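You operate a simulated robot arm through the tools that you are given. There is no shell and no other tool. Be economical: measure what you need, move in short steps, check, and stop when the job is done.

You run a simulated two-armed robot. Do the job below in one go: nothing can be reset, and whatever is moved stays where it is left.

JOB
On the washer top, fold the yellow washcloth in half.

It is judged by the outcome, as a careful person would: the job done as asked, and still so three seconds after it is handed in. It fails if anything else is knocked over, pushed out of place, dropped, spilled or broken. Flat cloth is picked up by pressing the open fingertips on it (5 to 10 N) and closing them slowly along it; thin cloth reads only 2 to 8 mm in the jaws.

ROBOT AND FRAMES
Two 7-joint arms with two-finger parallel grippers on one trunk, on a base that drives. Base frame: it is fixed to the floor where the robot stands at the start and does not move with it; the origin is under the middle of the robot, x ahead of it, y to its left, z up. Units: mm, degrees, N and s.
The left shoulder is at the start at [70, 163, 1170], the right one opposite. Places, roughly: washer top [600, 0, 1000]. Payload 3.43 kg a hand.
The tool frame of a hand sits at the grasp point between the pads (the TCP): z along the fingers, y along the line on which they close. The tips reach 34 mm beyond it. Largest opening 128 mm; finger width 24, thickness 12; the body of the gripper, 48 by 130 mm, starts 96 mm behind the TCP.
Orientation is that of the tool frame in the base frame, as [roll, pitch, yaw] about the fixed x, y, z axes, in that order (R = Rz(yaw) Ry(pitch) Rx(roll)). With the fingers straight down and closing along the base's y, the tool's x points along the base's -x, its y along +y and its z along -z.

CONTROLS
- The arms move only by the tool step_arm. It takes "left_targets", "right_targets" or both (then of equal length, played together; a hand with none holds still); each is text: rows parted by semicolons, each of 7 numbers parted by spaces: the shift along the tool's x, y, z in units of 50 mm (1.0 is 50 mm), then the turn, a rotation vector about the tool's x, y, z in units of 5 degrees (1.0 is 5 degrees), then the opening, from 0 (shut) to 1 (fully open). In form: tx ty tz wx wy wz gripper; .... A call has 1 to 8 rows; each row shifts and turns the commanded pose from where the row before left it, along the tool's axes as they then stand. A call with a number of a shift or a turn outside -1 to 1 is refused whole. A row lasts 0.2 s, in which the tool goes at most 50 mm and 8.6 degrees; a call with a longer step from one row to the next is refused whole, and so is a gripper value outside its range. A pose out of reach is approached as far as the arm can. The call stops where the force on the tool passes 40 N (or 10 N more than at its start, if that is more) or the arm is blocked; 0.2 s more then pass. Each finger travels about 153 mm/s and halts on what it meets, pressing with about 41 N; the grip force reading is that of the motor and also rises with nothing between the fingers. The clock runs only during rows and for 0.2 s after the last one: add rows that do not move to give the fingers time. The reply holds the time, the measured pose of the TCP, the force on the tool along the base axes, the opening and the grip force, in the units named above and with some noise, with the torque about the TCP (base axes, N m) and any sound that the robot's microphone picked up, and new pictures: "show" is both (left out), scene, wrist or none (wrist: the cameras of the hands that moved).
- Cameras (640 x 400 px; columns grow to the right, rows downward): "scene" is now at [137.1, -11.6, 1390.8]; the picture's right is [-0.13, -0.99, 0.00], its down [-0.62, 0.08, -0.78] and it looks along [0.77, -0.10, -0.63] (base axes); focal length 274 px, centre (320, 200). "left" rides on the left gripper at [76, 11, -160] in its tool frame; the picture's right is [-0.15, 0.99, 0.00], its down [-0.88, -0.13, -0.46] and it looks along [-0.45, -0.07, 0.89] (tool axes); focal length 234 px, centre (320, 200). "right" rides on the right gripper at [76, -11, -160] in its tool frame; the picture's right is [0.15, 0.99, 0.00], its down [-0.88, 0.13, -0.46] and it looks along [-0.45, 0.07, 0.89] (tool axes); focal length 234 px, centre (320, 200). There is no depth. A picture from a camera that has moved, and an enlarged one, comes with that camera's place and axes in the base frame and with its lens.
- slide_trunk(by): slides the trunk up (or, below 0, down) by that many mm; the arms and the scene camera ride with it, the base frame stays. It gives what a move gives, with no picture.
- base_move(legs): drives the robot by 1 to 6 legs, each [ahead, left, turn to the left] in mm, mm and degrees, along the robot's own axes; the way and the turn of a leg run together, so that a leg with both is an arc; at most 1500 mm and 180 degrees a leg. The arms and the cameras ride along, it lands a little off, and it stops where it bumps. It gives what a move gives, and a new picture of the scene camera.
- turn_head(pan, tilt): turns the head with the scene camera to pan (to the left, within 86 degrees either way) and tilt (down, from -29 to 69), counted from straight ahead of the robot. It gives what a move gives, and a new picture of the scene camera.
- inspect(camera, box): a new picture of the part [left, top, right, bottom] of that camera's present view, enlarged. No time passes.
- hand_in(): hands the job in; it is judged then, once.

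Work in short steps. Places have to be worked out from the pictures, the camera data and where the tool is seen: move nearer, look again, correct. Check each grasp and each placing, and mend what went wrong. You have 120 turns and 260 pictures in all, those below and enlarged ones among them. Open the grippers and draw the arms clear of the work before you hand the job in, unless the task says otherwise; then end with one line.

The tools are called as a command line: name --argument value ..., lists and objects as JSON in quotes. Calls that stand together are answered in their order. step_arm: Moves the arms, as the interface text tells. Its arguments: {"type":"object","properties":{"left_targets":{"type":"string"},"right_targets":{"type":"string"},"show":{"type":"string","enum":["both","scene","wrist","none"]}},"required":[]} The other tools are called the same way: slide_trunk (by) slides the trunk up or down; base_move (legs) drives the base; turn_head (pan, tilt) turns the head that bears the scene camera; inspect (camera, box) takes an enlarged picture of a part of a camera's view; hand_in () hands the job in.

At the start:

```text
time_s: 0.0
left_tool_pos: [578.3, 310.7, 1120.3]
left_tcp_rot: [-179.9, 0.0, -179.9]
left_wrist_force: [0.3, 0.6, 0.3]
left_ft_torque: [0.03, 0.0, 0.01]
left_grip_width: 128.3
left_gripper_force: 0.1
right_tool_pos: [535.9, -273.2, 1212.5]
right_tcp_rot: [-180.0, 0.0, 180.0]
right_wrist_force: [-0.3, 0.9, -0.1]
right_ft_torque: [-0.01, 0.01, 0.0]
right_grip_width: 128.0
right_gripper_force: 0.1
trunk travel left (down, up): [-650.0, 290.0]
robot x, y, heading: [-0.9, -2.8, -0.0]
head pan, tilt: [-7.6, 39.0]
```

scene: 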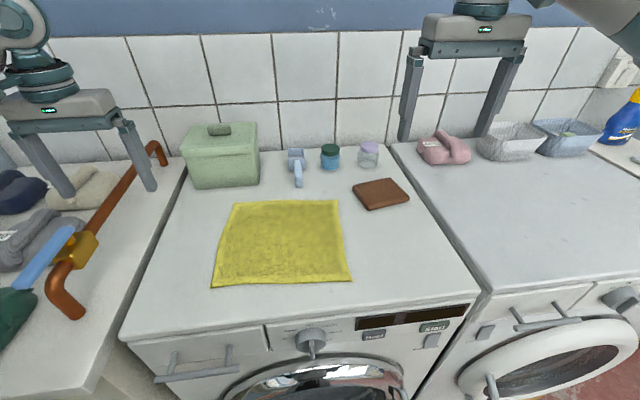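
right: 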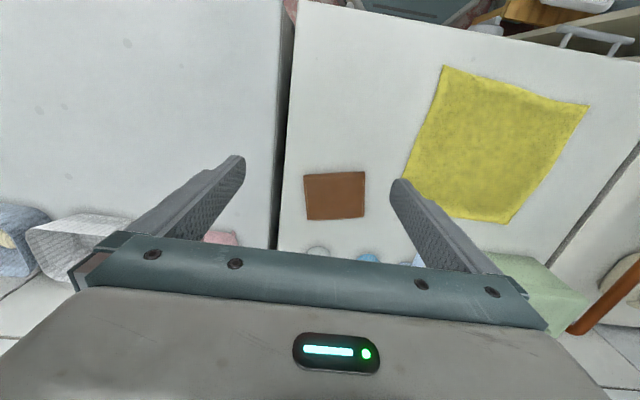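
left: 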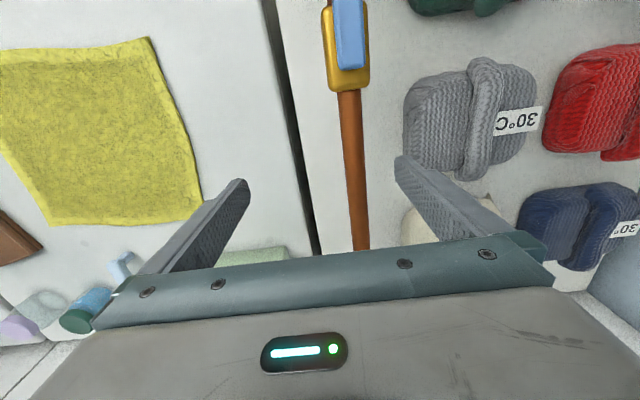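

Comparing the scene and left views puts the washer top near z≈980 and the cloth corners at about NL(426,136), NR(406,-102), FL(659,124), FR(627,-118). I'm moving both hands above the near corners, with the fingers part open.

step_arm --left_targets "0.43 -0.65 0.13 0 0 0 0.4;0.43 -0.65 0.13 0 0 0 0.4;0.43 -0.65 0.13 0 0 0 0.4;0.43 -0.65 0.13 0 0 0 0.4;0.43 -0.65 0.13 0 0 0 0.4;0.43 -0.65 0.13 0 0 0 0.4;0 0 0 0 0 0 0.4" --right_targets "0.353 0.643 0.44 0 0 0 0.4;0.353 0.643 0.44 0 0 0 0.4;0.353 0.643 0.44 0 0 0 0.4;0.353 0.643 0.44 0 0 0 0.4;0.353 0.643 0.44 0 0 0 0.4;0.353 0.643 0.44 0 0 0 0.4;0 0 0 0 0 0 0.4"

```text
time_s: 1.6
left_tool_pos: [449.3, 113.6, 1082.1]
left_tcp_rot: [-180.0, 0.0, -179.9]
left_wrist_force: [0.5, -0.9, 0.4]
left_ft_torque: [0.04, 0.02, 0.01]
left_grip_width: 51.3
left_gripper_force: 0.0
right_tool_pos: [429.7, -81.3, 1079.8]
right_tcp_rot: [-180.0, 0.0, -180.0]
right_wrist_force: [0.0, -0.7, -0.2]
right_ft_torque: [0.0, 0.0, -0.02]
right_grip_width: 51.4
right_gripper_force: 0.1
trunk travel left (down, up): [-650.0, 290.0]
robot x, y, heading: [-0.4, 0.3, -0.2]
head pan, tilt: [-7.6, 39.0]
camera scene: at [136.7, -11.6, 1390.8], right [-0.13, -0.99, 0.0], down [-0.62, 0.08, -0.78], along [0.77, -0.1, -0.63], focal length 274 px, centre (320, 200)
camera right: at [355.0, -93.1, 1239.1], right [-0.15, 0.99, 0.0], down [0.88, 0.13, 0.46], along [0.45, 0.07, -0.89], focal length 234 px, centre (320, 200)
camera left: at [374.3, 124.6, 1240.7], right [0.15, 0.99, 0.0], down [0.88, -0.13, 0.46], along [0.45, -0.07, -0.89], focal length 234 px, centre (320, 200)
```

scene: 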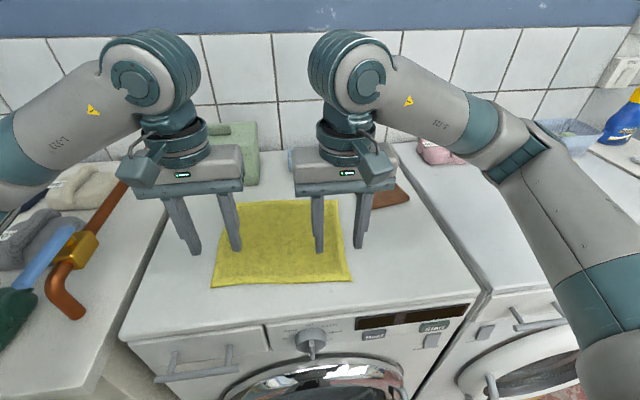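
right: 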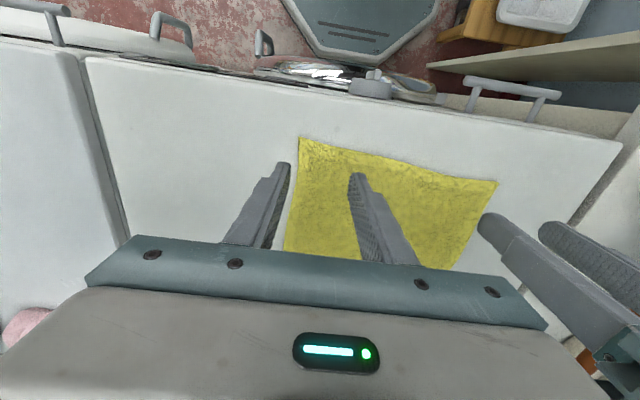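
left: 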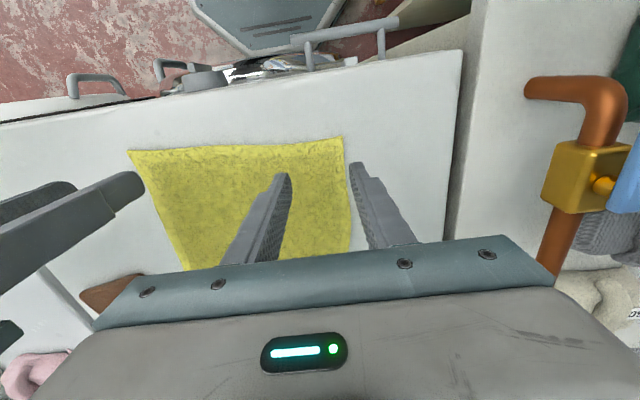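

Triangulating from both wrist views gives a surface at z≈971, NL at (434,140) and NR at (414,-106). I'm narrowing the fingers and descending to about 10 mm above the cloth.

step_arm --left_targets "0 -0.11 0 0 0 0 0.27;0 0 0.65 0 0 0 0.27;0 0 0.65 0 0 0 0.27" --right_targets "0 0.12 0 0 0 0 0.27;0 0 0.65 0 0 0 0.27;0 0 0.65 0 0 0 0.27"

```text
time_s: 2.4
left_tool_pos: [448.0, 109.1, 1017.8]
left_tcp_rot: [179.9, 0.1, -179.9]
left_wrist_force: [-0.3, -0.6, 0.2]
left_ft_torque: [0.0, 0.0, 0.02]
left_grip_width: 34.7
left_gripper_force: 0.0
right_tool_pos: [429.3, -76.4, 1016.7]
right_tcp_rot: [180.0, 0.1, 179.9]
right_wrist_force: [0.5, 0.4, -1.1]
right_ft_torque: [0.02, -0.03, 0.0]
right_grip_width: 34.6
right_gripper_force: 0.0
trunk travel left (down, up): [-650.0, 290.0]
robot x, y, heading: [-0.9, 1.3, -0.2]
head pan, tilt: [-7.6, 39.0]
camera scene: at [136.4, -13.2, 1391.4], right [-0.13, -0.99, 0.0], down [-0.62, 0.08, -0.78], along [0.77, -0.1, -0.63], focal length 274 px, centre (320, 200)
camera right: at [354.1, -88.8, 1174.6], right [-0.15, 0.99, 0.0], down [0.88, 0.13, 0.46], along [0.45, 0.07, -0.89], focal length 234 px, centre (320, 200)
camera left: at [372.9, 119.6, 1177.5], right [0.15, 0.99, 0.0], down [0.88, -0.13, 0.46], along [0.45, -0.07, -0.89], focal length 234 px, centre (320, 200)
```

scene: 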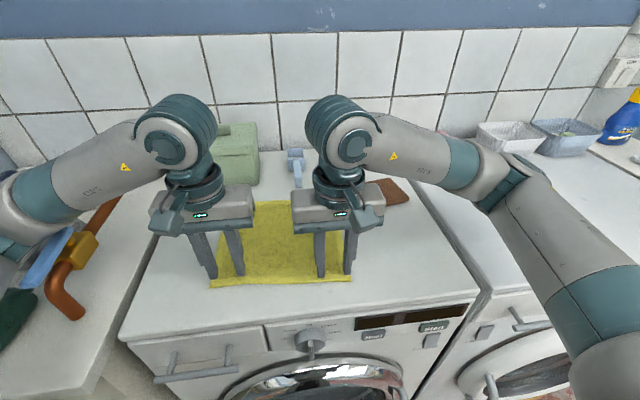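
right: 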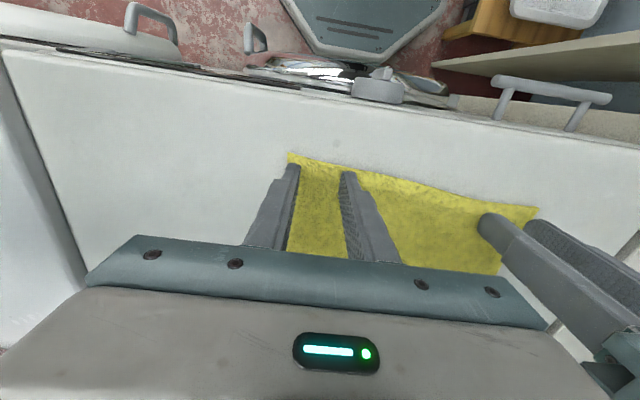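
left: 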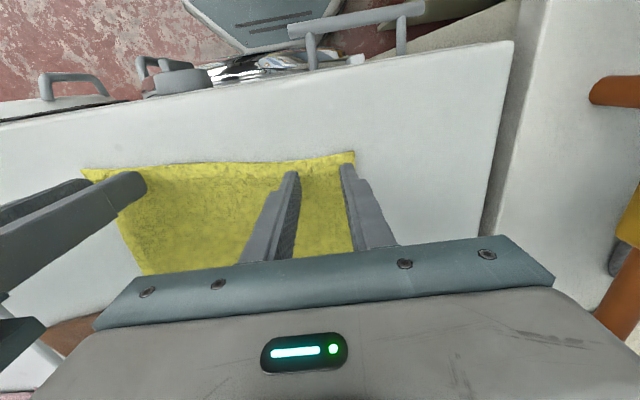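

The fingers are just inside the corners, with the outer ones right at the cloth edge. I'm shifting each hand 6 mm inward and lowering gently until they touch.

step_arm --left_targets "0 -0.12 0 0 0 0 0.27;0 0 0.1 0 0 0 0.27;0 0 0.1 0 0 0 0.27" --right_targets "0 0.12 0 0 0 0 0.27;0 0 0.1 0 0 0 0.27;0 0 0.1 0 0 0 0.27" --show "none"

```text
time_s: 3.2
left_tool_pos: [449.3, 107.3, 1015.7]
left_tcp_rot: [180.0, 1.1, -179.7]
left_wrist_force: [0.4, -1.0, -0.6]
left_ft_torque: [-0.03, 0.01, 0.0]
left_grip_width: 34.7
left_gripper_force: 0.0
right_tool_pos: [427.1, -67.3, 1008.0]
right_tcp_rot: [-180.0, 0.2, 180.0]
right_wrist_force: [1.3, -0.2, 3.6]
right_ft_torque: [-0.02, -0.05, 0.0]
right_grip_width: 34.5
right_gripper_force: 0.0
trunk travel left (down, up): [-650.0, 290.0]
robot x, y, heading: [0.7, 1.1, -0.0]
head pan, tilt: [-7.6, 39.0]
```

The right hand has touched with 3.6 N, but the left lags 8 mm high with a slight tilt. I'm pausing to take a look.

step_arm --left_targets "0 0 0 0 0 0 0.27" --show "both"

```text
time_s: 3.6
left_tool_pos: [449.4, 108.1, 1016.0]
left_tcp_rot: [-179.8, 1.1, -179.7]
left_wrist_force: [0.0, -0.1, -0.4]
left_ft_torque: [0.02, 0.06, 0.01]
left_grip_width: 34.6
left_gripper_force: 0.1
right_tool_pos: [425.6, -67.1, 1006.6]
right_tcp_rot: [-179.9, 0.2, -180.0]
right_wrist_force: [1.3, 0.0, 7.1]
right_ft_torque: [-0.01, -0.1, 0.02]
right_grip_width: 34.3
right_gripper_force: 0.1
trunk travel left (down, up): [-650.0, 290.0]
robot x, y, heading: [-1.9, -0.6, -0.0]
head pan, tilt: [-7.6, 39.0]
camera scene: at [132.3, -9.2, 1392.2], right [-0.13, -0.99, 0.0], down [-0.62, 0.08, -0.78], along [0.77, -0.1, -0.63], focal length 274 px, centre (320, 200)
camera left: at [370.0, 117.5, 1173.9], right [0.14, 0.99, 0.0], down [0.87, -0.12, 0.48], along [0.47, -0.07, -0.88], focal length 234 px, centre (320, 200)
```

scene: 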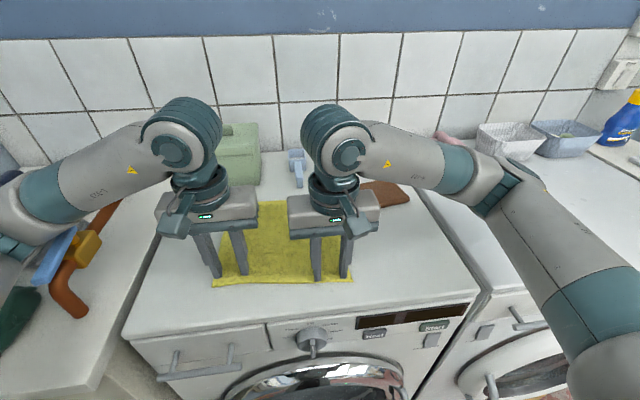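
left: 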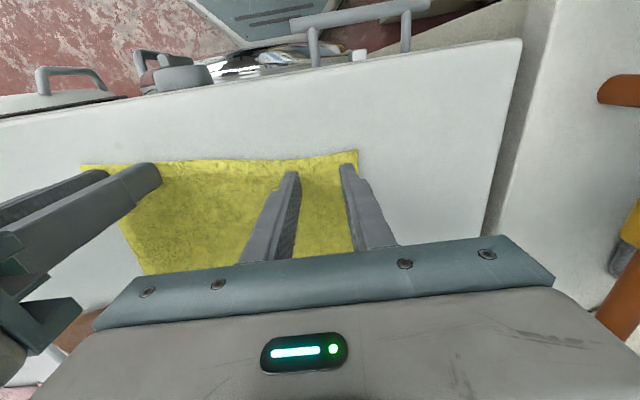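

The left arm is held up although nothing presses on its fingertips, so its elbow may be near the things on the left counter. I'm lifting both hands clear and looking left.

step_arm --left_targets "0 0 -0.8 0 0 0 0.27;0 0 -0.8 0 0 0 0.27" --right_targets "0 0 -0.8 0 0 0 0.27;0 0 -0.8 0 0 0 0.27" --show "none"

turn_head --pan 50 --tilt 45

```text
time_s: 4.2
left_tool_pos: [444.6, 100.7, 1086.8]
left_tcp_rot: [180.0, -0.1, 180.0]
left_wrist_force: [-0.5, 0.1, 0.5]
left_ft_torque: [0.0, -0.05, 0.0]
left_grip_width: 34.5
left_gripper_force: 0.1
right_tool_pos: [426.5, -70.9, 1085.0]
right_tcp_rot: [-179.9, 0.1, 179.9]
right_wrist_force: [-0.6, 0.4, 0.3]
right_ft_torque: [-0.01, -0.07, 0.0]
right_grip_width: 34.7
right_gripper_force: 0.2
trunk travel left (down, up): [-650.0, 290.0]
robot x, y, heading: [-1.0, -3.9, -0.0]
head pan, tilt: [-7.6, 39.0]
```

```text
time_s: 5.5
left_tool_pos: [447.6, 103.8, 1086.2]
left_tcp_rot: [180.0, 0.0, -179.9]
left_wrist_force: [-0.4, 0.1, -0.5]
left_ft_torque: [0.0, 0.0, 0.0]
left_grip_width: 34.6
left_gripper_force: 0.1
right_tool_pos: [429.2, -71.1, 1084.9]
right_tcp_rot: [180.0, 0.1, -180.0]
right_wrist_force: [-0.6, 0.1, 0.6]
right_ft_torque: [0.01, 0.03, 0.02]
right_grip_width: 34.8
right_gripper_force: 0.1
trunk travel left (down, up): [-650.0, 290.0]
robot x, y, heading: [1.7, -0.5, 0.3]
head pan, tilt: [50.0, 45.0]
camera scene: at [104.7, 62.0, 1382.0], right [0.77, -0.64, 0.0], down [-0.46, -0.54, -0.71], along [0.45, 0.54, -0.71], focal length 274 px, centre (320, 200)
```

scene: 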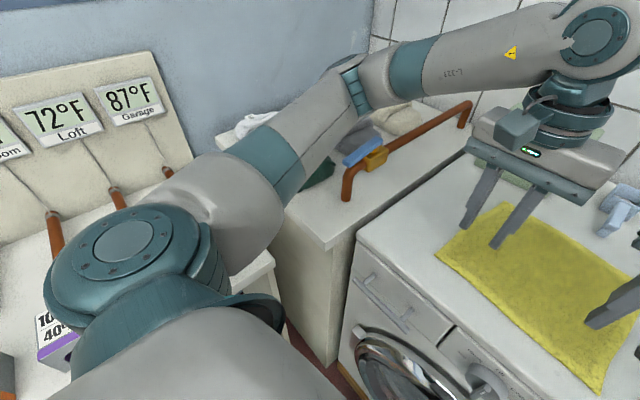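

The left elbow hangs low over the left counter. Raising the trunk will give it clearance before I lower the hands again.

slide_trunk --by 150

step_arm --left_targets "0 0 0.9 0 0 0 0.27;0 0 0.9 0 0 0 0.27;0 0 0.9 0 0 0 0.27;0 0 0 0 0 0 0.27" --right_targets "0 0 0.9 0 0 0 0.27;0 0 0.9 0 0 0 0.27;0 0 0.9 0 0 0 0.27;0 0 0 0 0 0 0.27" --show "both"

```text
time_s: 7.2
left_tool_pos: [450.5, 103.1, 1236.7]
left_tcp_rot: [180.0, 0.0, -179.8]
left_wrist_force: [-0.7, 0.1, 0.8]
left_ft_torque: [-0.03, -0.02, -0.03]
left_grip_width: 34.8
left_gripper_force: 0.1
right_tool_pos: [429.7, -70.6, 1234.2]
right_tcp_rot: [180.0, 0.1, 180.0]
right_wrist_force: [0.4, -0.2, -0.1]
right_ft_torque: [0.0, -0.01, 0.0]
right_grip_width: 35.1
right_gripper_force: 0.0
trunk travel left (down, up): [-800.0, 140.0]
robot x, y, heading: [-1.2, 0.4, -0.1]
head pan, tilt: [50.0, 45.0]
```

```text
time_s: 8.2
left_tool_pos: [450.0, 102.8, 1101.4]
left_tcp_rot: [179.9, 0.0, -179.9]
left_wrist_force: [-1.0, -0.3, 0.3]
left_ft_torque: [-0.01, 0.04, 0.0]
left_grip_width: 34.4
left_gripper_force: 0.1
right_tool_pos: [429.0, -70.1, 1098.7]
right_tcp_rot: [-179.9, 0.0, -180.0]
right_wrist_force: [0.1, -0.9, -0.4]
right_ft_torque: [-0.01, 0.02, -0.05]
right_grip_width: 34.6
right_gripper_force: 0.0
trunk travel left (down, up): [-800.0, 140.0]
robot x, y, heading: [0.2, 0.4, -0.2]
head pan, tilt: [50.0, 45.0]
camera scene: at [104.4, 62.1, 1532.0], right [0.77, -0.64, 0.0], down [-0.45, -0.54, -0.71], along [0.45, 0.54, -0.71], focal length 274 px, centre (320, 200)
camera right: at [354.8, -82.4, 1258.0], right [-0.15, 0.99, 0.0], down [0.88, 0.13, 0.46], along [0.45, 0.07, -0.89], focal length 234 px, centre (320, 200)
camera left: at [374.2, 113.4, 1260.7], right [0.15, 0.99, 0.0], down [0.88, -0.13, 0.46], along [0.45, -0.07, -0.89], focal length 234 px, centre (320, 200)
```

scene: 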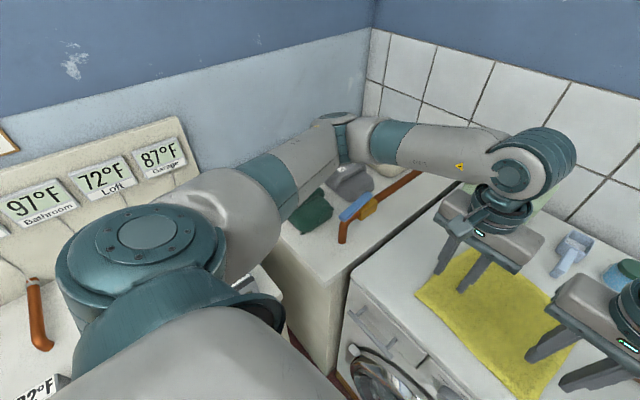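
right: 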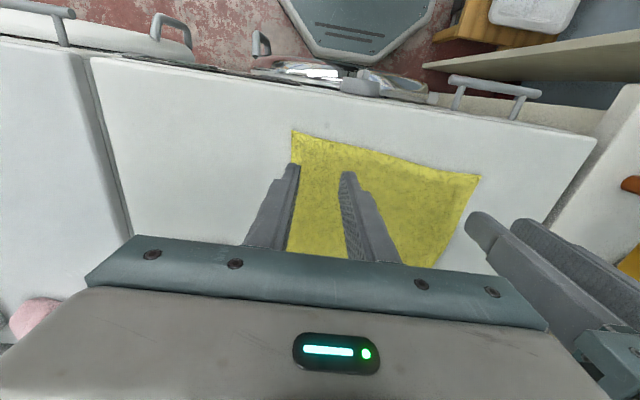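
left: 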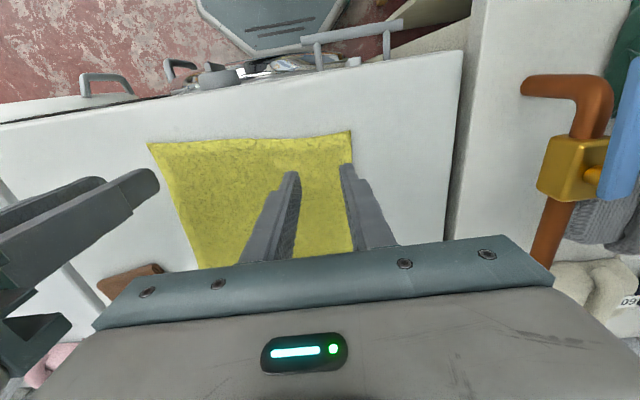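

The elbow now has more clearance. I'm descending to about 10 mm above contact, with the head still watching the elbow.

step_arm --left_targets "0 0 0.83 0 0 0 0.27;0 0 0.83 0 0 0 0.27;0 0 0 0 0 0 0.27" --right_targets "0 0 0.83 0 0 0 0.27;0 0 0.83 0 0 0 0.27;0 0 0 0 0 0 0.27" --show "scene"

```text
time_s: 9.0
left_tool_pos: [447.6, 103.2, 1019.1]
left_tcp_rot: [179.9, 0.0, -179.8]
left_wrist_force: [-0.1, -0.4, -0.7]
left_ft_torque: [0.0, 0.04, -0.04]
left_grip_width: 34.4
left_gripper_force: 0.2
right_tool_pos: [430.1, -71.9, 1016.4]
right_tcp_rot: [-179.9, 0.1, -180.0]
right_wrist_force: [0.3, 0.0, -1.2]
right_ft_torque: [-0.04, -0.01, 0.01]
right_grip_width: 34.5
right_gripper_force: 0.0
trunk travel left (down, up): [-800.0, 140.0]
robot x, y, heading: [-1.6, -0.5, -0.0]
head pan, tilt: [50.0, 45.0]
camera scene: at [104.0, 62.1, 1532.0], right [0.77, -0.64, 0.0], down [-0.45, -0.54, -0.71], along [0.45, 0.54, -0.71], focal length 274 px, centre (320, 200)
```

scene: 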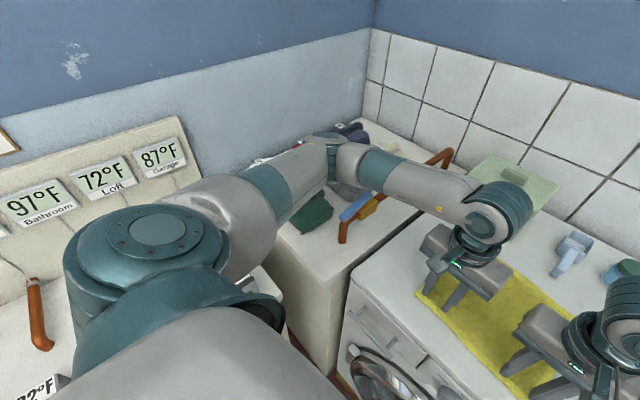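

The left hand tracks its command now. I'm lowering gently to contact.

step_arm --left_targets "0 0 0.13 0 0 0 0.27;0 0 0.12 0 0 0 0.27;0 0 0 0 0 0 0.27" --right_targets "0 0 0.1 0 0 0 0.27;0 0 0.1 0 0 0 0.27;0 0 0 0 0 0 0.27" --show "none"

turn_head --pan -5 --tilt 50

```text
time_s: 9.8
left_tool_pos: [448.3, 103.7, 1008.5]
left_tcp_rot: [-179.9, 0.1, -179.9]
left_wrist_force: [0.6, -0.6, 6.6]
left_ft_torque: [-0.01, -0.03, 0.02]
left_grip_width: 34.6
left_gripper_force: 0.1
right_tool_pos: [429.5, -71.0, 1008.4]
right_tcp_rot: [180.0, 0.1, -179.9]
right_wrist_force: [1.0, -0.6, 7.3]
right_ft_torque: [-0.02, 0.0, 0.02]
right_grip_width: 34.5
right_gripper_force: 0.1
trunk travel left (down, up): [-800.0, 140.0]
robot x, y, heading: [0.1, 1.1, -0.1]
head pan, tilt: [50.0, 45.0]
```

```text
time_s: 11.1
left_tool_pos: [447.8, 103.2, 1006.9]
left_tcp_rot: [-180.0, 0.0, -179.9]
left_wrist_force: [1.6, 0.1, 8.8]
left_ft_torque: [0.01, -0.09, -0.02]
left_grip_width: 34.7
left_gripper_force: 0.0
right_tool_pos: [429.3, -71.2, 1007.3]
right_tcp_rot: [179.9, 0.0, -180.0]
right_wrist_force: [2.6, -0.1, 10.1]
right_ft_torque: [0.04, -0.06, -0.01]
right_grip_width: 34.5
right_gripper_force: 0.0
trunk travel left (down, up): [-800.0, 140.0]
robot x, y, heading: [-4.4, 3.3, -0.1]
head pan, tilt: [-5.0, 50.0]
camera scene: at [128.1, -7.1, 1525.2], right [-0.09, -1.0, 0.0], down [-0.76, 0.07, -0.64], along [0.64, -0.06, -0.77], focal length 274 px, centre (320, 200)
```

scene: 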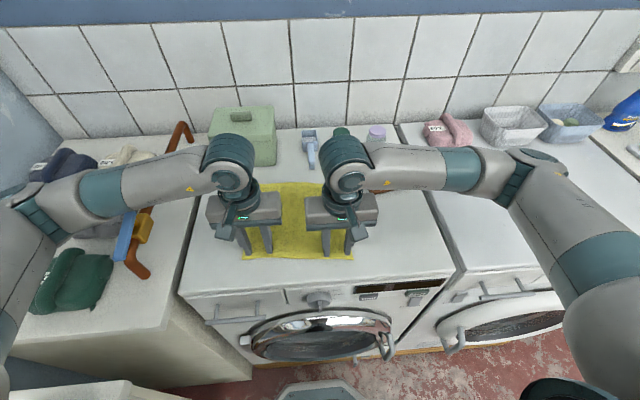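

Both hands now press at 9–10 N. I'll close the fingers slowly along the cloth.

step_arm --left_targets "0 0 0 0 0 0 0.23;0 0 0 0 0 0 0.19;0 0 0 0 0 0 0.15;0 0 0 0 0 0 0.11;0 0 0 0 0 0 0.07;0 0 0 0 0 0 0.03;0 0 0 0 0 0 0;0 0 0 0 0 0 0" --right_targets "0 0 0 0 0 0 0.23;0 0 0 0 0 0 0.19;0 0 0 0 0 0 0.15;0 0 0 0 0 0 0.11;0 0 0 0 0 0 0.07;0 0 0 0 0 0 0.03;0 0 0 0 0 0 0;0 0 0 0 0 0 0" --show "wrist"

```text
time_s: 12.9
left_tool_pos: [446.0, 102.5, 1007.9]
left_tcp_rot: [-179.9, -0.1, 180.0]
left_wrist_force: [-0.9, -16.8, 6.2]
left_ft_torque: [-0.59, 0.06, 0.07]
left_grip_width: 3.9
left_gripper_force: 38.6
right_tool_pos: [428.4, -70.0, 1007.2]
right_tcp_rot: [179.9, 0.1, -180.0]
right_wrist_force: [0.9, 17.4, 7.6]
right_ft_torque: [0.56, -0.05, 0.1]
right_grip_width: 3.7
right_gripper_force: 38.0
trunk travel left (down, up): [-800.0, 140.0]
robot x, y, heading: [1.9, 1.5, -0.1]
head pan, tilt: [-5.0, 50.0]
camera right: at [354.4, -82.5, 1166.2], right [-0.15, 0.99, 0.0], down [0.88, 0.13, 0.46], along [0.45, 0.07, -0.89], focal length 234 px, centre (320, 200)
camera left: at [372.4, 113.4, 1166.5], right [0.15, 0.99, 0.0], down [0.88, -0.13, 0.46], along [0.45, -0.07, -0.89], focal length 234 px, centre (320, 200)
```

right: 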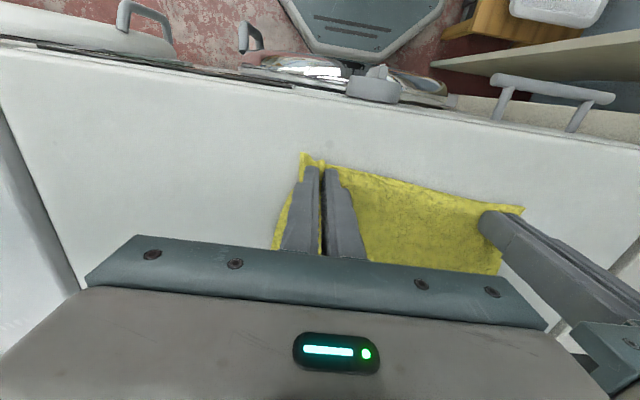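
left: 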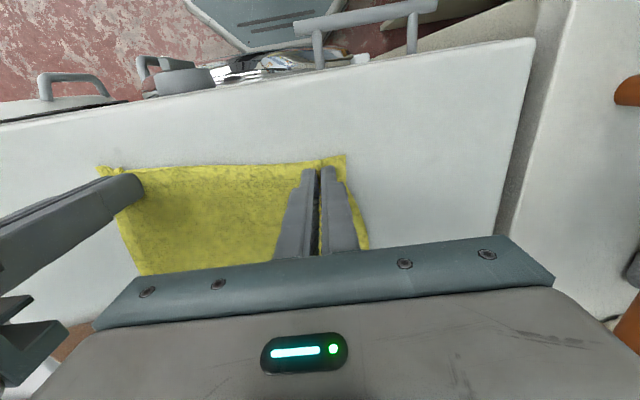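

Both jaws read about 4 mm with cloth between them. I'm lifting both hands in an arc, forward and up.

step_arm --left_targets "-0.1 -0.06 -0.5 0 0 0 0;-0.25 -0.04 -0.5 0 0 0 0;-0.4 -0.05 -0.4 0 0 0 0;-0.3 0 -0.2 0 0 0 0;0 0 0 0 0 0 0" --right_targets "-0.1 0.04 -0.5 0 0 0 0;-0.25 0 -0.5 0 0 0 0;-0.4 -0.05 -0.4 0 0 0 0;-0.3 0 -0.2 0 0 0 0;0 0 0 0 0 0 0"

```text
time_s: 14.1
left_tool_pos: [501.3, 95.8, 1087.3]
left_tcp_rot: [-180.0, 0.0, -179.9]
left_wrist_force: [-0.2, -5.4, -0.2]
left_ft_torque: [-0.13, -0.01, 0.02]
left_grip_width: 3.9
left_gripper_force: 38.7
right_tool_pos: [481.2, -70.1, 1086.0]
right_tcp_rot: [-180.0, -0.1, -180.0]
right_wrist_force: [0.3, 4.2, 0.1]
right_ft_torque: [0.1, -0.07, 0.07]
right_grip_width: 3.8
right_gripper_force: 38.1
trunk travel left (down, up): [-800.0, 140.0]
robot x, y, heading: [-3.6, -1.2, -0.2]
head pan, tilt: [-5.0, 50.0]
camera scene: at [128.4, -6.9, 1525.1], right [-0.09, -1.0, 0.0], down [-0.76, 0.07, -0.64], along [0.64, -0.06, -0.77], focal length 274 px, centre (320, 200)
camera right: at [407.2, -82.6, 1245.7], right [-0.15, 0.99, 0.0], down [0.88, 0.13, 0.46], along [0.45, 0.07, -0.89], focal length 234 px, centre (320, 200)
camera left: at [426.1, 106.0, 1246.2], right [0.15, 0.99, 0.0], down [0.88, -0.13, 0.46], along [0.45, -0.07, -0.89], focal length 234 px, centre (320, 200)
```

scene: 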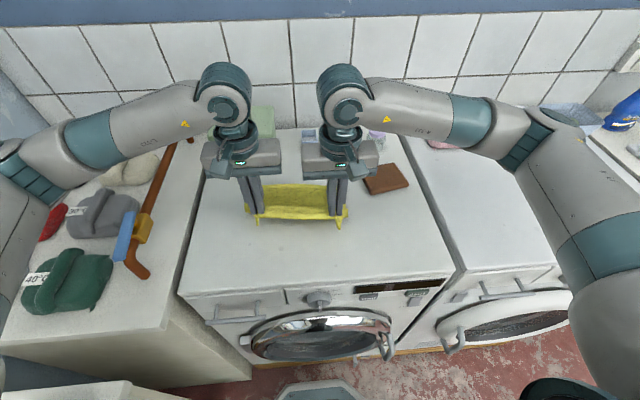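
right: 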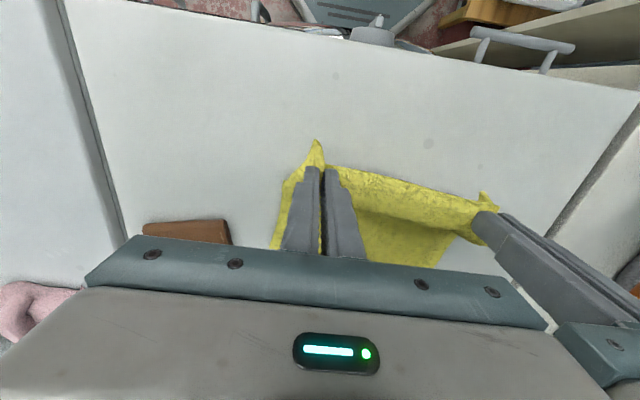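
left: 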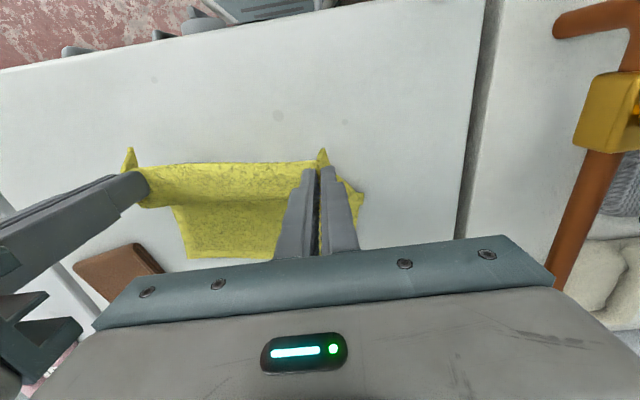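

The cloth is held well at both corners. I'm carrying it forward over the hinge and down towards the far edge.

step_arm --left_targets "-0.8 -0.02 0 0 0 0 0;-0.8 -0.02 0 0 0 0 0;-0.7 -0.02 0.3 0 0 0 0;-0.44 -0.02 0.5 0 0 0 0;-0.24 -0.02 0.36 0 0 0 0;0 0 0 0 0 0 0" --right_targets "-0.74 -0.047 0 0 0 0 0;-0.74 -0.047 0 0 0 0 0;-0.64 -0.047 0.3 0 0 0 0;-0.4 -0.047 0.5 0 0 0 0;-0.22 -0.047 0.36 0 0 0 0;0 0 0 0 0 0 0"

```text
time_s: 15.5
left_tool_pos: [650.5, 88.6, 1029.3]
left_tcp_rot: [-179.9, -0.1, -180.0]
left_wrist_force: [-3.0, -17.6, -0.2]
left_ft_torque: [-0.61, 0.1, 0.03]
left_grip_width: 3.8
left_gripper_force: 38.0
right_tool_pos: [618.8, -81.4, 1028.5]
right_tcp_rot: [179.8, 0.0, -179.8]
right_wrist_force: [2.3, 17.8, 0.5]
right_ft_torque: [0.59, -0.09, 0.1]
right_grip_width: 3.7
right_gripper_force: 38.4
trunk travel left (down, up): [-800.0, 140.0]
robot x, y, heading: [0.9, -1.7, -0.2]
head pan, tilt: [-5.0, 50.0]
camera scene: at [128.4, -6.9, 1525.1], right [-0.09, -1.0, 0.0], down [-0.76, 0.07, -0.64], along [0.64, -0.06, -0.77], focal length 274 px, centre (320, 200)
camera right: at [544.3, -94.4, 1187.4], right [-0.15, 0.99, 0.0], down [0.88, 0.13, 0.46], along [0.45, 0.07, -0.89], focal length 234 px, centre (320, 200)
camera left: at [575.4, 100.7, 1187.8], right [0.15, 0.99, 0.0], down [0.88, -0.13, 0.46], along [0.45, -0.07, -0.89], focal length 234 px, centre (320, 200)
```

scene: 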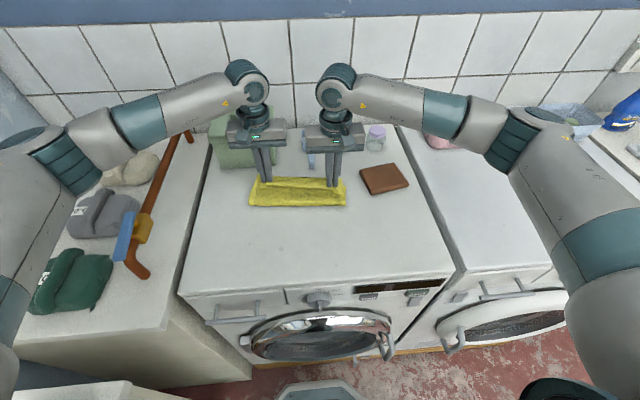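
right: 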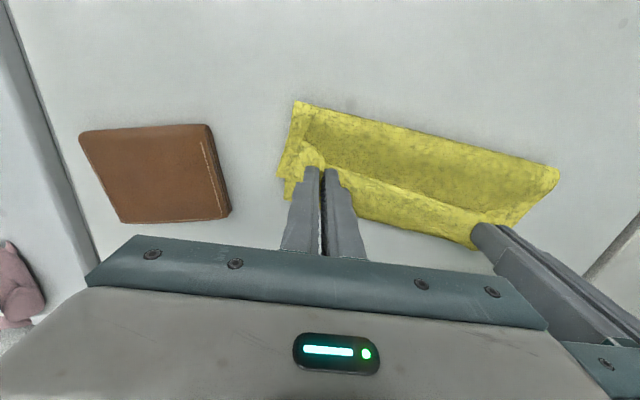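
left: 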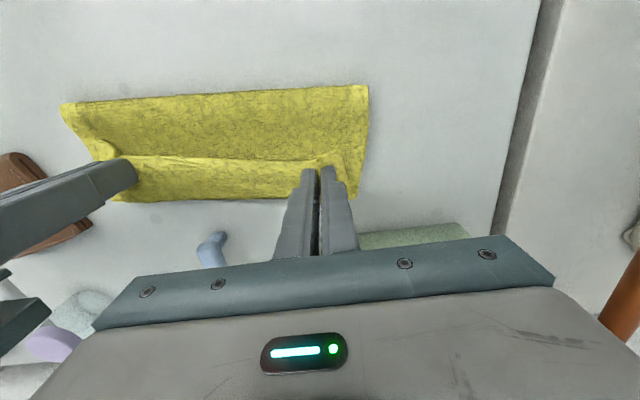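

I'm zooming in to see where the carried edge lies relative to the far edge.

inspect --camera "left" --box '[40, 60, 400, 285]'

inspect --camera "right" --box '[240, 80, 600, 305]'

inspect --camera "scene" --box '[220, 120, 380, 220]'

```text
1.78 times, centred on (220, 172) of left
camera zoom: at [575.4, 100.7, 1187.8], right [0.15, 0.99, 0.0], down [0.88, -0.13, 0.46], along [0.45, -0.07, -0.89], focal length 416 px, centre (498, 249)
```

zoom: 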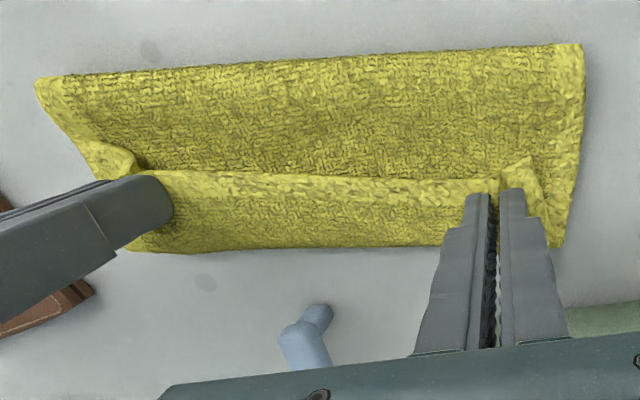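

```text
1.78 times, centred on (420, 192) of right
camera zoom: at [544.3, -94.4, 1187.4], right [-0.15, 0.99, 0.0], down [0.88, 0.13, 0.46], along [0.45, 0.07, -0.89], focal length 416 px, centre (142, 213)
```

zoom: 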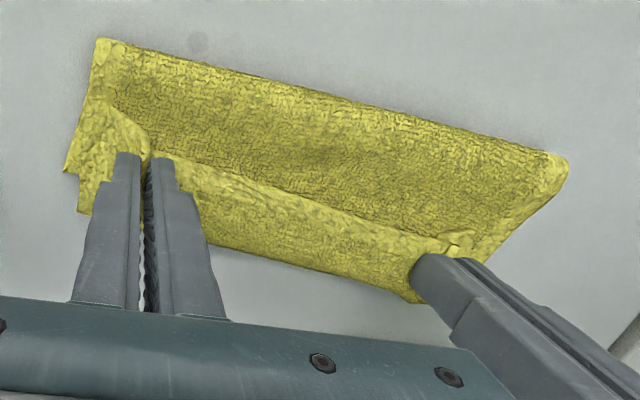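

```text
4.00 times, centred on (300, 170) of scene
camera zoom: at [128.4, -6.9, 1525.1], right [-0.09, -1.0, 0.0], down [-0.76, 0.07, -0.64], along [0.64, -0.06, -0.77], focal length 1096 px, centre (400, 320)
```

zoom: 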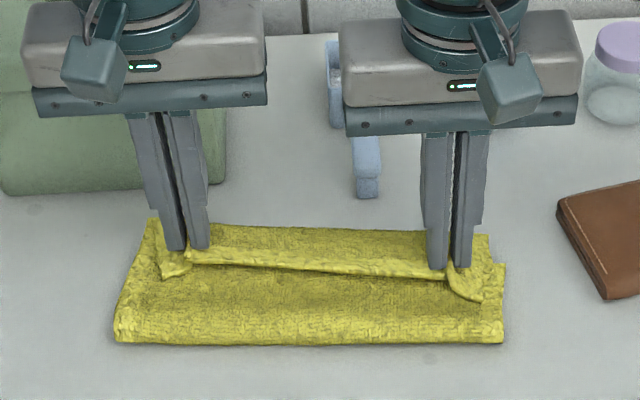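

The upper edge is about 10–15 mm short and its hem is curled back. I'm moving both hands forward the remaining bit and setting the edge down on the lower layer.

step_arm --left_targets "-0.12 -0.02 0.12 0 0 0 0;-0.12 0 0.1 0 0 0 0;0 0 0.12 0 0 0 0;0 0 0 0 0 0 0" --right_targets "-0.12 -0.03 0.12 0 0 0 0;-0.12 0 0.1 0 0 0 0;0 0 0.12 0 0 0 0;0 0 0 0 0 0 0" --show "none"

```text
time_s: 16.5
left_tool_pos: [661.9, 88.0, 1013.2]
left_tcp_rot: [-179.9, 0.2, -180.0]
left_wrist_force: [-2.7, -21.6, 6.9]
left_ft_torque: [-0.75, 0.13, 0.02]
left_grip_width: 3.9
left_gripper_force: 38.2
right_tool_pos: [630.1, -83.6, 1013.2]
right_tcp_rot: [179.9, 0.0, 180.0]
right_wrist_force: [4.5, 21.2, 8.3]
right_ft_torque: [0.75, -0.11, 0.1]
right_grip_width: 3.8
right_gripper_force: 38.2
trunk travel left (down, up): [-800.0, 140.0]
robot x, y, heading: [2.6, 0.1, -0.0]
head pan, tilt: [-5.0, 50.0]
```

Both hands press the edge down at 7–8 N. I'm opening slowly in place to spread the gathered cloth back out.

step_arm --left_targets "0 0 0 0 0 0 0.05;0 0 0 0 0 0 0.1;0 0 0 0 0 0 0.15;0 0 0 0 0 0 0.2;0 0 0 0 0 0 0.25;0 0 0 0 0 0 0.28;0 0 0 0 0 0 0.28" --right_targets "0 0 0 0 0 0 0.05;0 0 0 0 0 0 0.1;0 0 0 0 0 0 0.15;0 0 0 0 0 0 0.2;0 0 0 0 0 0 0.25;0 0 0 0 0 0 0.28;0 0 0 0 0 0 0.28"

```text
time_s: 18.1
left_tool_pos: [661.4, 90.5, 1013.4]
left_tcp_rot: [-179.9, 0.0, -179.9]
left_wrist_force: [1.8, 0.3, 8.0]
left_ft_torque: [0.01, 0.0, -0.01]
left_grip_width: 32.1
left_gripper_force: 0.0
right_tool_pos: [628.7, -85.2, 1012.8]
right_tcp_rot: [180.0, 0.1, 180.0]
right_wrist_force: [1.2, 0.0, 8.5]
right_ft_torque: [-0.02, -0.01, -0.03]
right_grip_width: 31.1
right_gripper_force: 0.0
trunk travel left (down, up): [-800.0, 140.0]
robot x, y, heading: [0.8, 0.6, -0.1]
head pan, tilt: [-5.0, 50.0]
camera scene: at [127.0, -7.0, 1525.3], right [-0.09, -1.0, 0.0], down [-0.76, 0.07, -0.64], along [0.64, -0.06, -0.77], focal length 274 px, centre (320, 200)
camera right: at [554.9, -96.6, 1171.4], right [-0.15, 0.99, 0.0], down [0.88, 0.13, 0.46], along [0.45, 0.07, -0.89], focal length 234 px, centre (320, 200)
camera left: at [586.0, 100.4, 1171.5], right [0.14, 0.99, 0.0], down [0.88, -0.13, 0.46], along [0.45, -0.07, -0.89], focal length 234 px, centre (320, 200)
```

scene: 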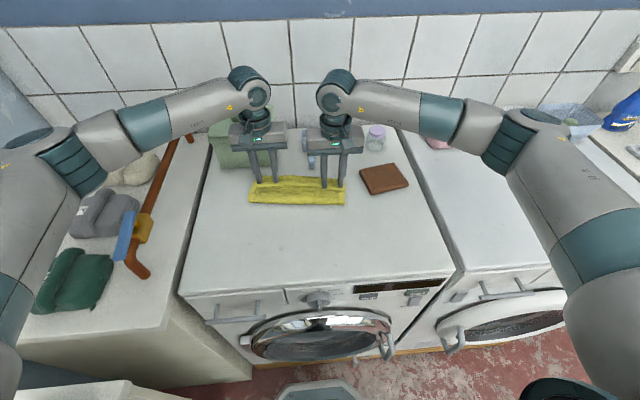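
right: 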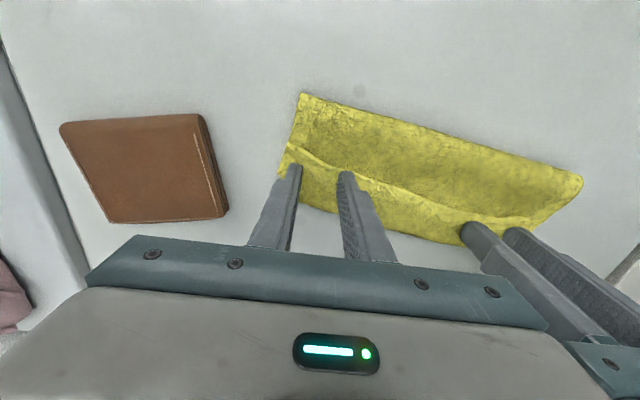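
left: 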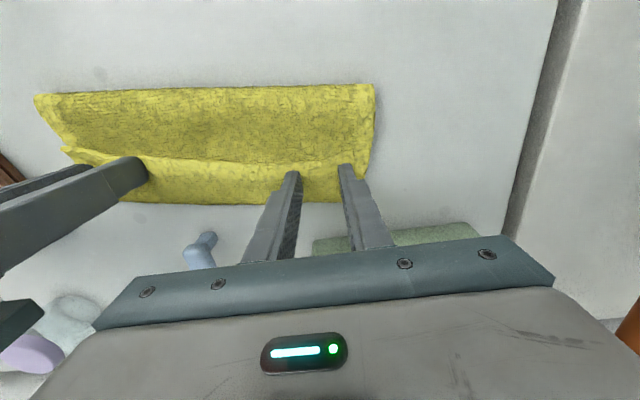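

The gather has spread out. I'm lifting both hands straight up and back to see the result.

step_arm --left_targets "0 0 -0.4 0 0 0 0.28;0 0 -0.9 0 0 0 0.28;0.6 0.7 -0.3 0 0 0 0.28;0.6 0.7 -0.3 0 0 0 0.28;0.6 0.7 0 0 0 0 0.28" --right_targets "0 0 -0.4 0 0 0 0.28;0 0 -0.9 0 0 0 0.28;0.6 -0.7 -0.3 0 0 0 0.28;0.6 -0.7 -0.3 0 0 0 0.28;0.6 -0.7 0 0 0 0 0.28" --show "both"

inspect --camera "scene" --box '[220, 120, 380, 220]'

```text
time_s: 19.3
left_tool_pos: [569.6, 194.6, 1108.5]
left_tcp_rot: [-180.0, 0.1, -180.0]
left_wrist_force: [-0.6, -0.1, 0.2]
left_ft_torque: [0.0, -0.07, -0.01]
left_grip_width: 35.7
left_gripper_force: 0.1
right_tool_pos: [537.4, -187.7, 1106.3]
right_tcp_rot: [179.9, 0.1, -180.0]
right_wrist_force: [-0.2, 0.3, 0.7]
right_ft_torque: [0.03, -0.07, 0.02]
right_grip_width: 36.0
right_gripper_force: 0.1
trunk travel left (down, up): [-800.0, 140.0]
robot x, y, heading: [0.9, -0.2, 0.1]
head pan, tilt: [-5.0, 50.0]
camera scene: at [125.9, -7.1, 1525.4], right [-0.09, -1.0, 0.0], down [-0.76, 0.07, -0.64], along [0.64, -0.06, -0.76], focal length 274 px, centre (320, 200)
camera right: at [463.1, -200.6, 1265.6], right [-0.15, 0.99, 0.0], down [0.88, 0.13, 0.46], along [0.45, 0.07, -0.89], focal length 234 px, centre (320, 200)
camera left: at [493.9, 205.3, 1267.7], right [0.15, 0.99, 0.0], down [0.88, -0.13, 0.46], along [0.45, -0.07, -0.89], focal length 234 px, centre (320, 200)
```

scene: 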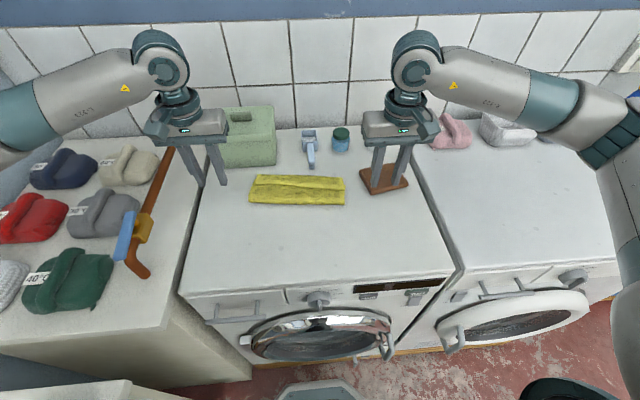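
right: 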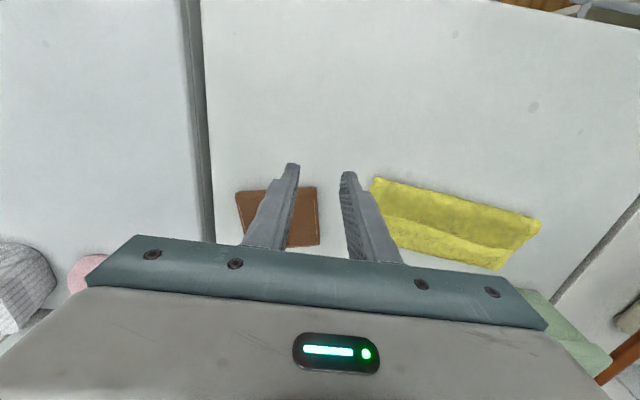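
left: 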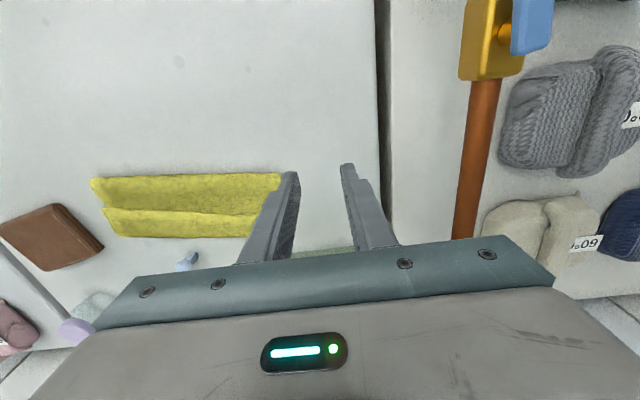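

```text
4.00 times, centred on (300, 170) of scene
camera zoom: at [125.9, -7.1, 1525.4], right [-0.09, -1.0, 0.0], down [-0.76, 0.07, -0.64], along [0.64, -0.06, -0.76], focal length 1096 px, centre (400, 320)
```

zoom: 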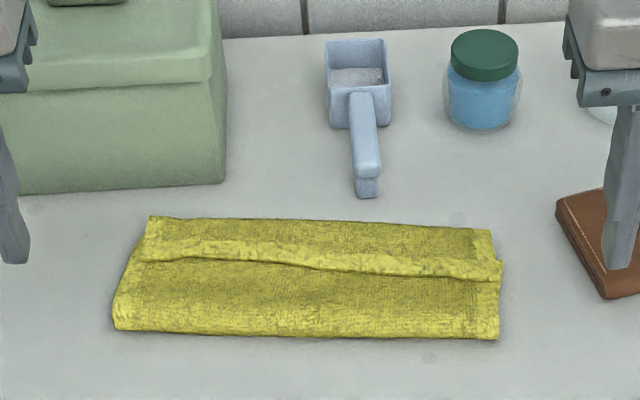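

I'm zooming the wrist views to see whether that strip is the lower layer showing or a turned-back hem.

inspect --camera "left" --box '[80, 140, 300, 277]'

inspect --camera "right" --box '[360, 150, 560, 275]'

```text
2.91 times, centred on (190, 208) of left
camera zoom: at [493.9, 205.3, 1267.7], right [0.15, 0.99, 0.0], down [0.88, -0.13, 0.46], along [0.45, -0.07, -0.89], focal length 681 px, centre (698, 175)
```

zoom: 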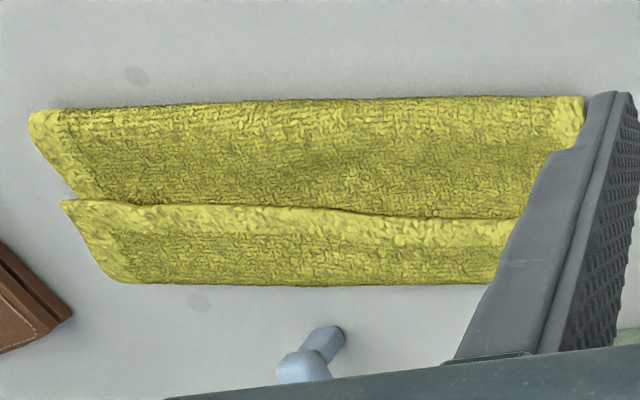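

```text
3.20 times, centred on (460, 212) of right
camera zoom: at [463.1, -200.6, 1265.6], right [-0.15, 0.99, 0.0], down [0.88, 0.13, 0.46], along [0.45, 0.07, -0.89], focal length 749 px, centre (-128, 160)
```

zoom: 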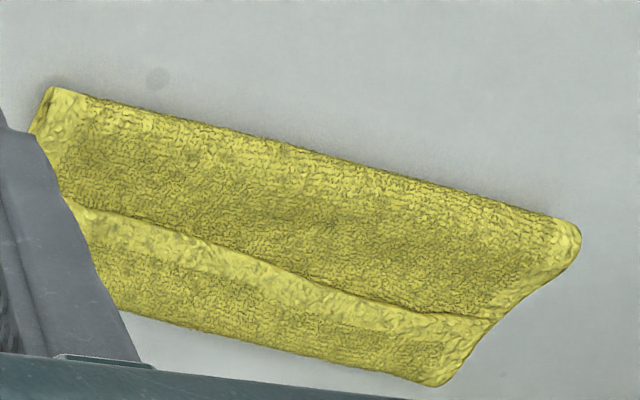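

The view shows the carried hem turned back toward the robot by about 45 mm, so the upper layer is too long. I'll pinch that free edge again, pull it back flat, and then fold the far edge towards me, where I can tilt the fingers with the cloth. First I'm going back over the flap's edge.

step_arm --left_targets "-0.6 -0.7 0 0 0 0 0.28;-0.6 -0.7 0 0 0 0 0.28;-0.64 -0.68 0.4 0 0 0 0.28;0 0 0.8 0 0 0 0.28;0 0 0.42 0 0 0 0.28;0 0 0.25 0 0 0 0.28;0 0 0 0 0 0 0.28" --right_targets "-0.6 0.7 0 0 0 0 0.28;-0.6 0.7 0 0 0 0 0.28;-0.6 0.66 0.4 0 0 0 0.28;0 0 0.8 0 0 0 0.28;0 0 0.4 0 0 0 0.28;0 0 0.2 0 0 0 0.28;0 0 0 0 0 0 0.28" --show "wrist"

```text
refused: row 3 steps farther than a row can; nothing moved
```

step_arm --left_targets "-0.6 -0.7 0 0 0 0 0.28;-0.6 -0.7 0 0 0 0 0.28;-0.64 -0.68 0 0 0 0 0.28;0 0 0.8 0 0 0 0.28;0 0 0.6 0 0 0 0.28;0 0 0.4 0 0 0 0.28;0 0 0.05 0 0 0 0.28;0 0 0 0 0 0 0.28" --right_targets "-0.6 0.7 0 0 0 0 0.28;-0.6 0.7 0 0 0 0 0.28;-0.6 0.66 0 0 0 0 0.28;0 0 0.8 0 0 0 0.28;0 0 0.6 0 0 0 0.28;0 0 0.4 0 0 0 0.28;0 0 0 0 0 0 0.28;0 0 0 0 0 0 0.28" --show "wrist"

```text
time_s: 21.1
left_tool_pos: [663.6, 90.8, 1014.0]
left_tcp_rot: [-180.0, 0.0, -179.9]
left_wrist_force: [0.4, -0.1, 3.6]
left_ft_torque: [0.02, 0.06, 0.0]
left_grip_width: 35.8
left_gripper_force: 0.0
right_tool_pos: [631.4, -86.4, 1016.4]
right_tcp_rot: [180.0, 0.1, 179.9]
right_wrist_force: [-0.2, 0.6, 1.3]
right_ft_torque: [0.01, 0.03, 0.0]
right_grip_width: 35.9
right_gripper_force: 0.0
trunk travel left (down, up): [-800.0, 140.0]
robot x, y, heading: [0.9, -4.3, 0.0]
head pan, tilt: [-5.0, 50.0]
camera right: at [556.6, -98.9, 1175.4], right [-0.15, 0.99, 0.0], down [0.88, 0.13, 0.46], along [0.45, 0.07, -0.89], focal length 234 px, centre (320, 200)
camera left: at [589.3, 101.6, 1172.8], right [0.15, 0.99, 0.0], down [0.88, -0.13, 0.46], along [0.45, -0.07, -0.89], focal length 234 px, centre (320, 200)
```

right: 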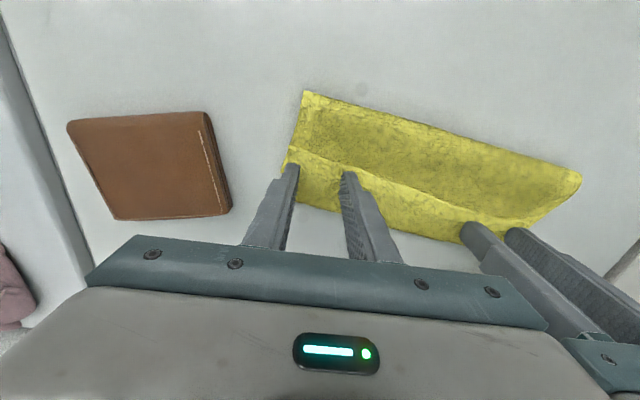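
left: 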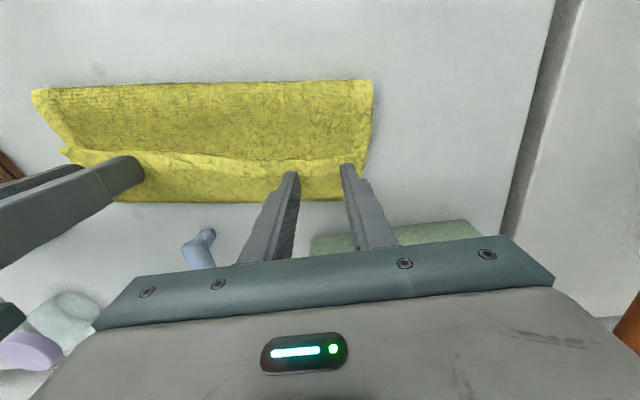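

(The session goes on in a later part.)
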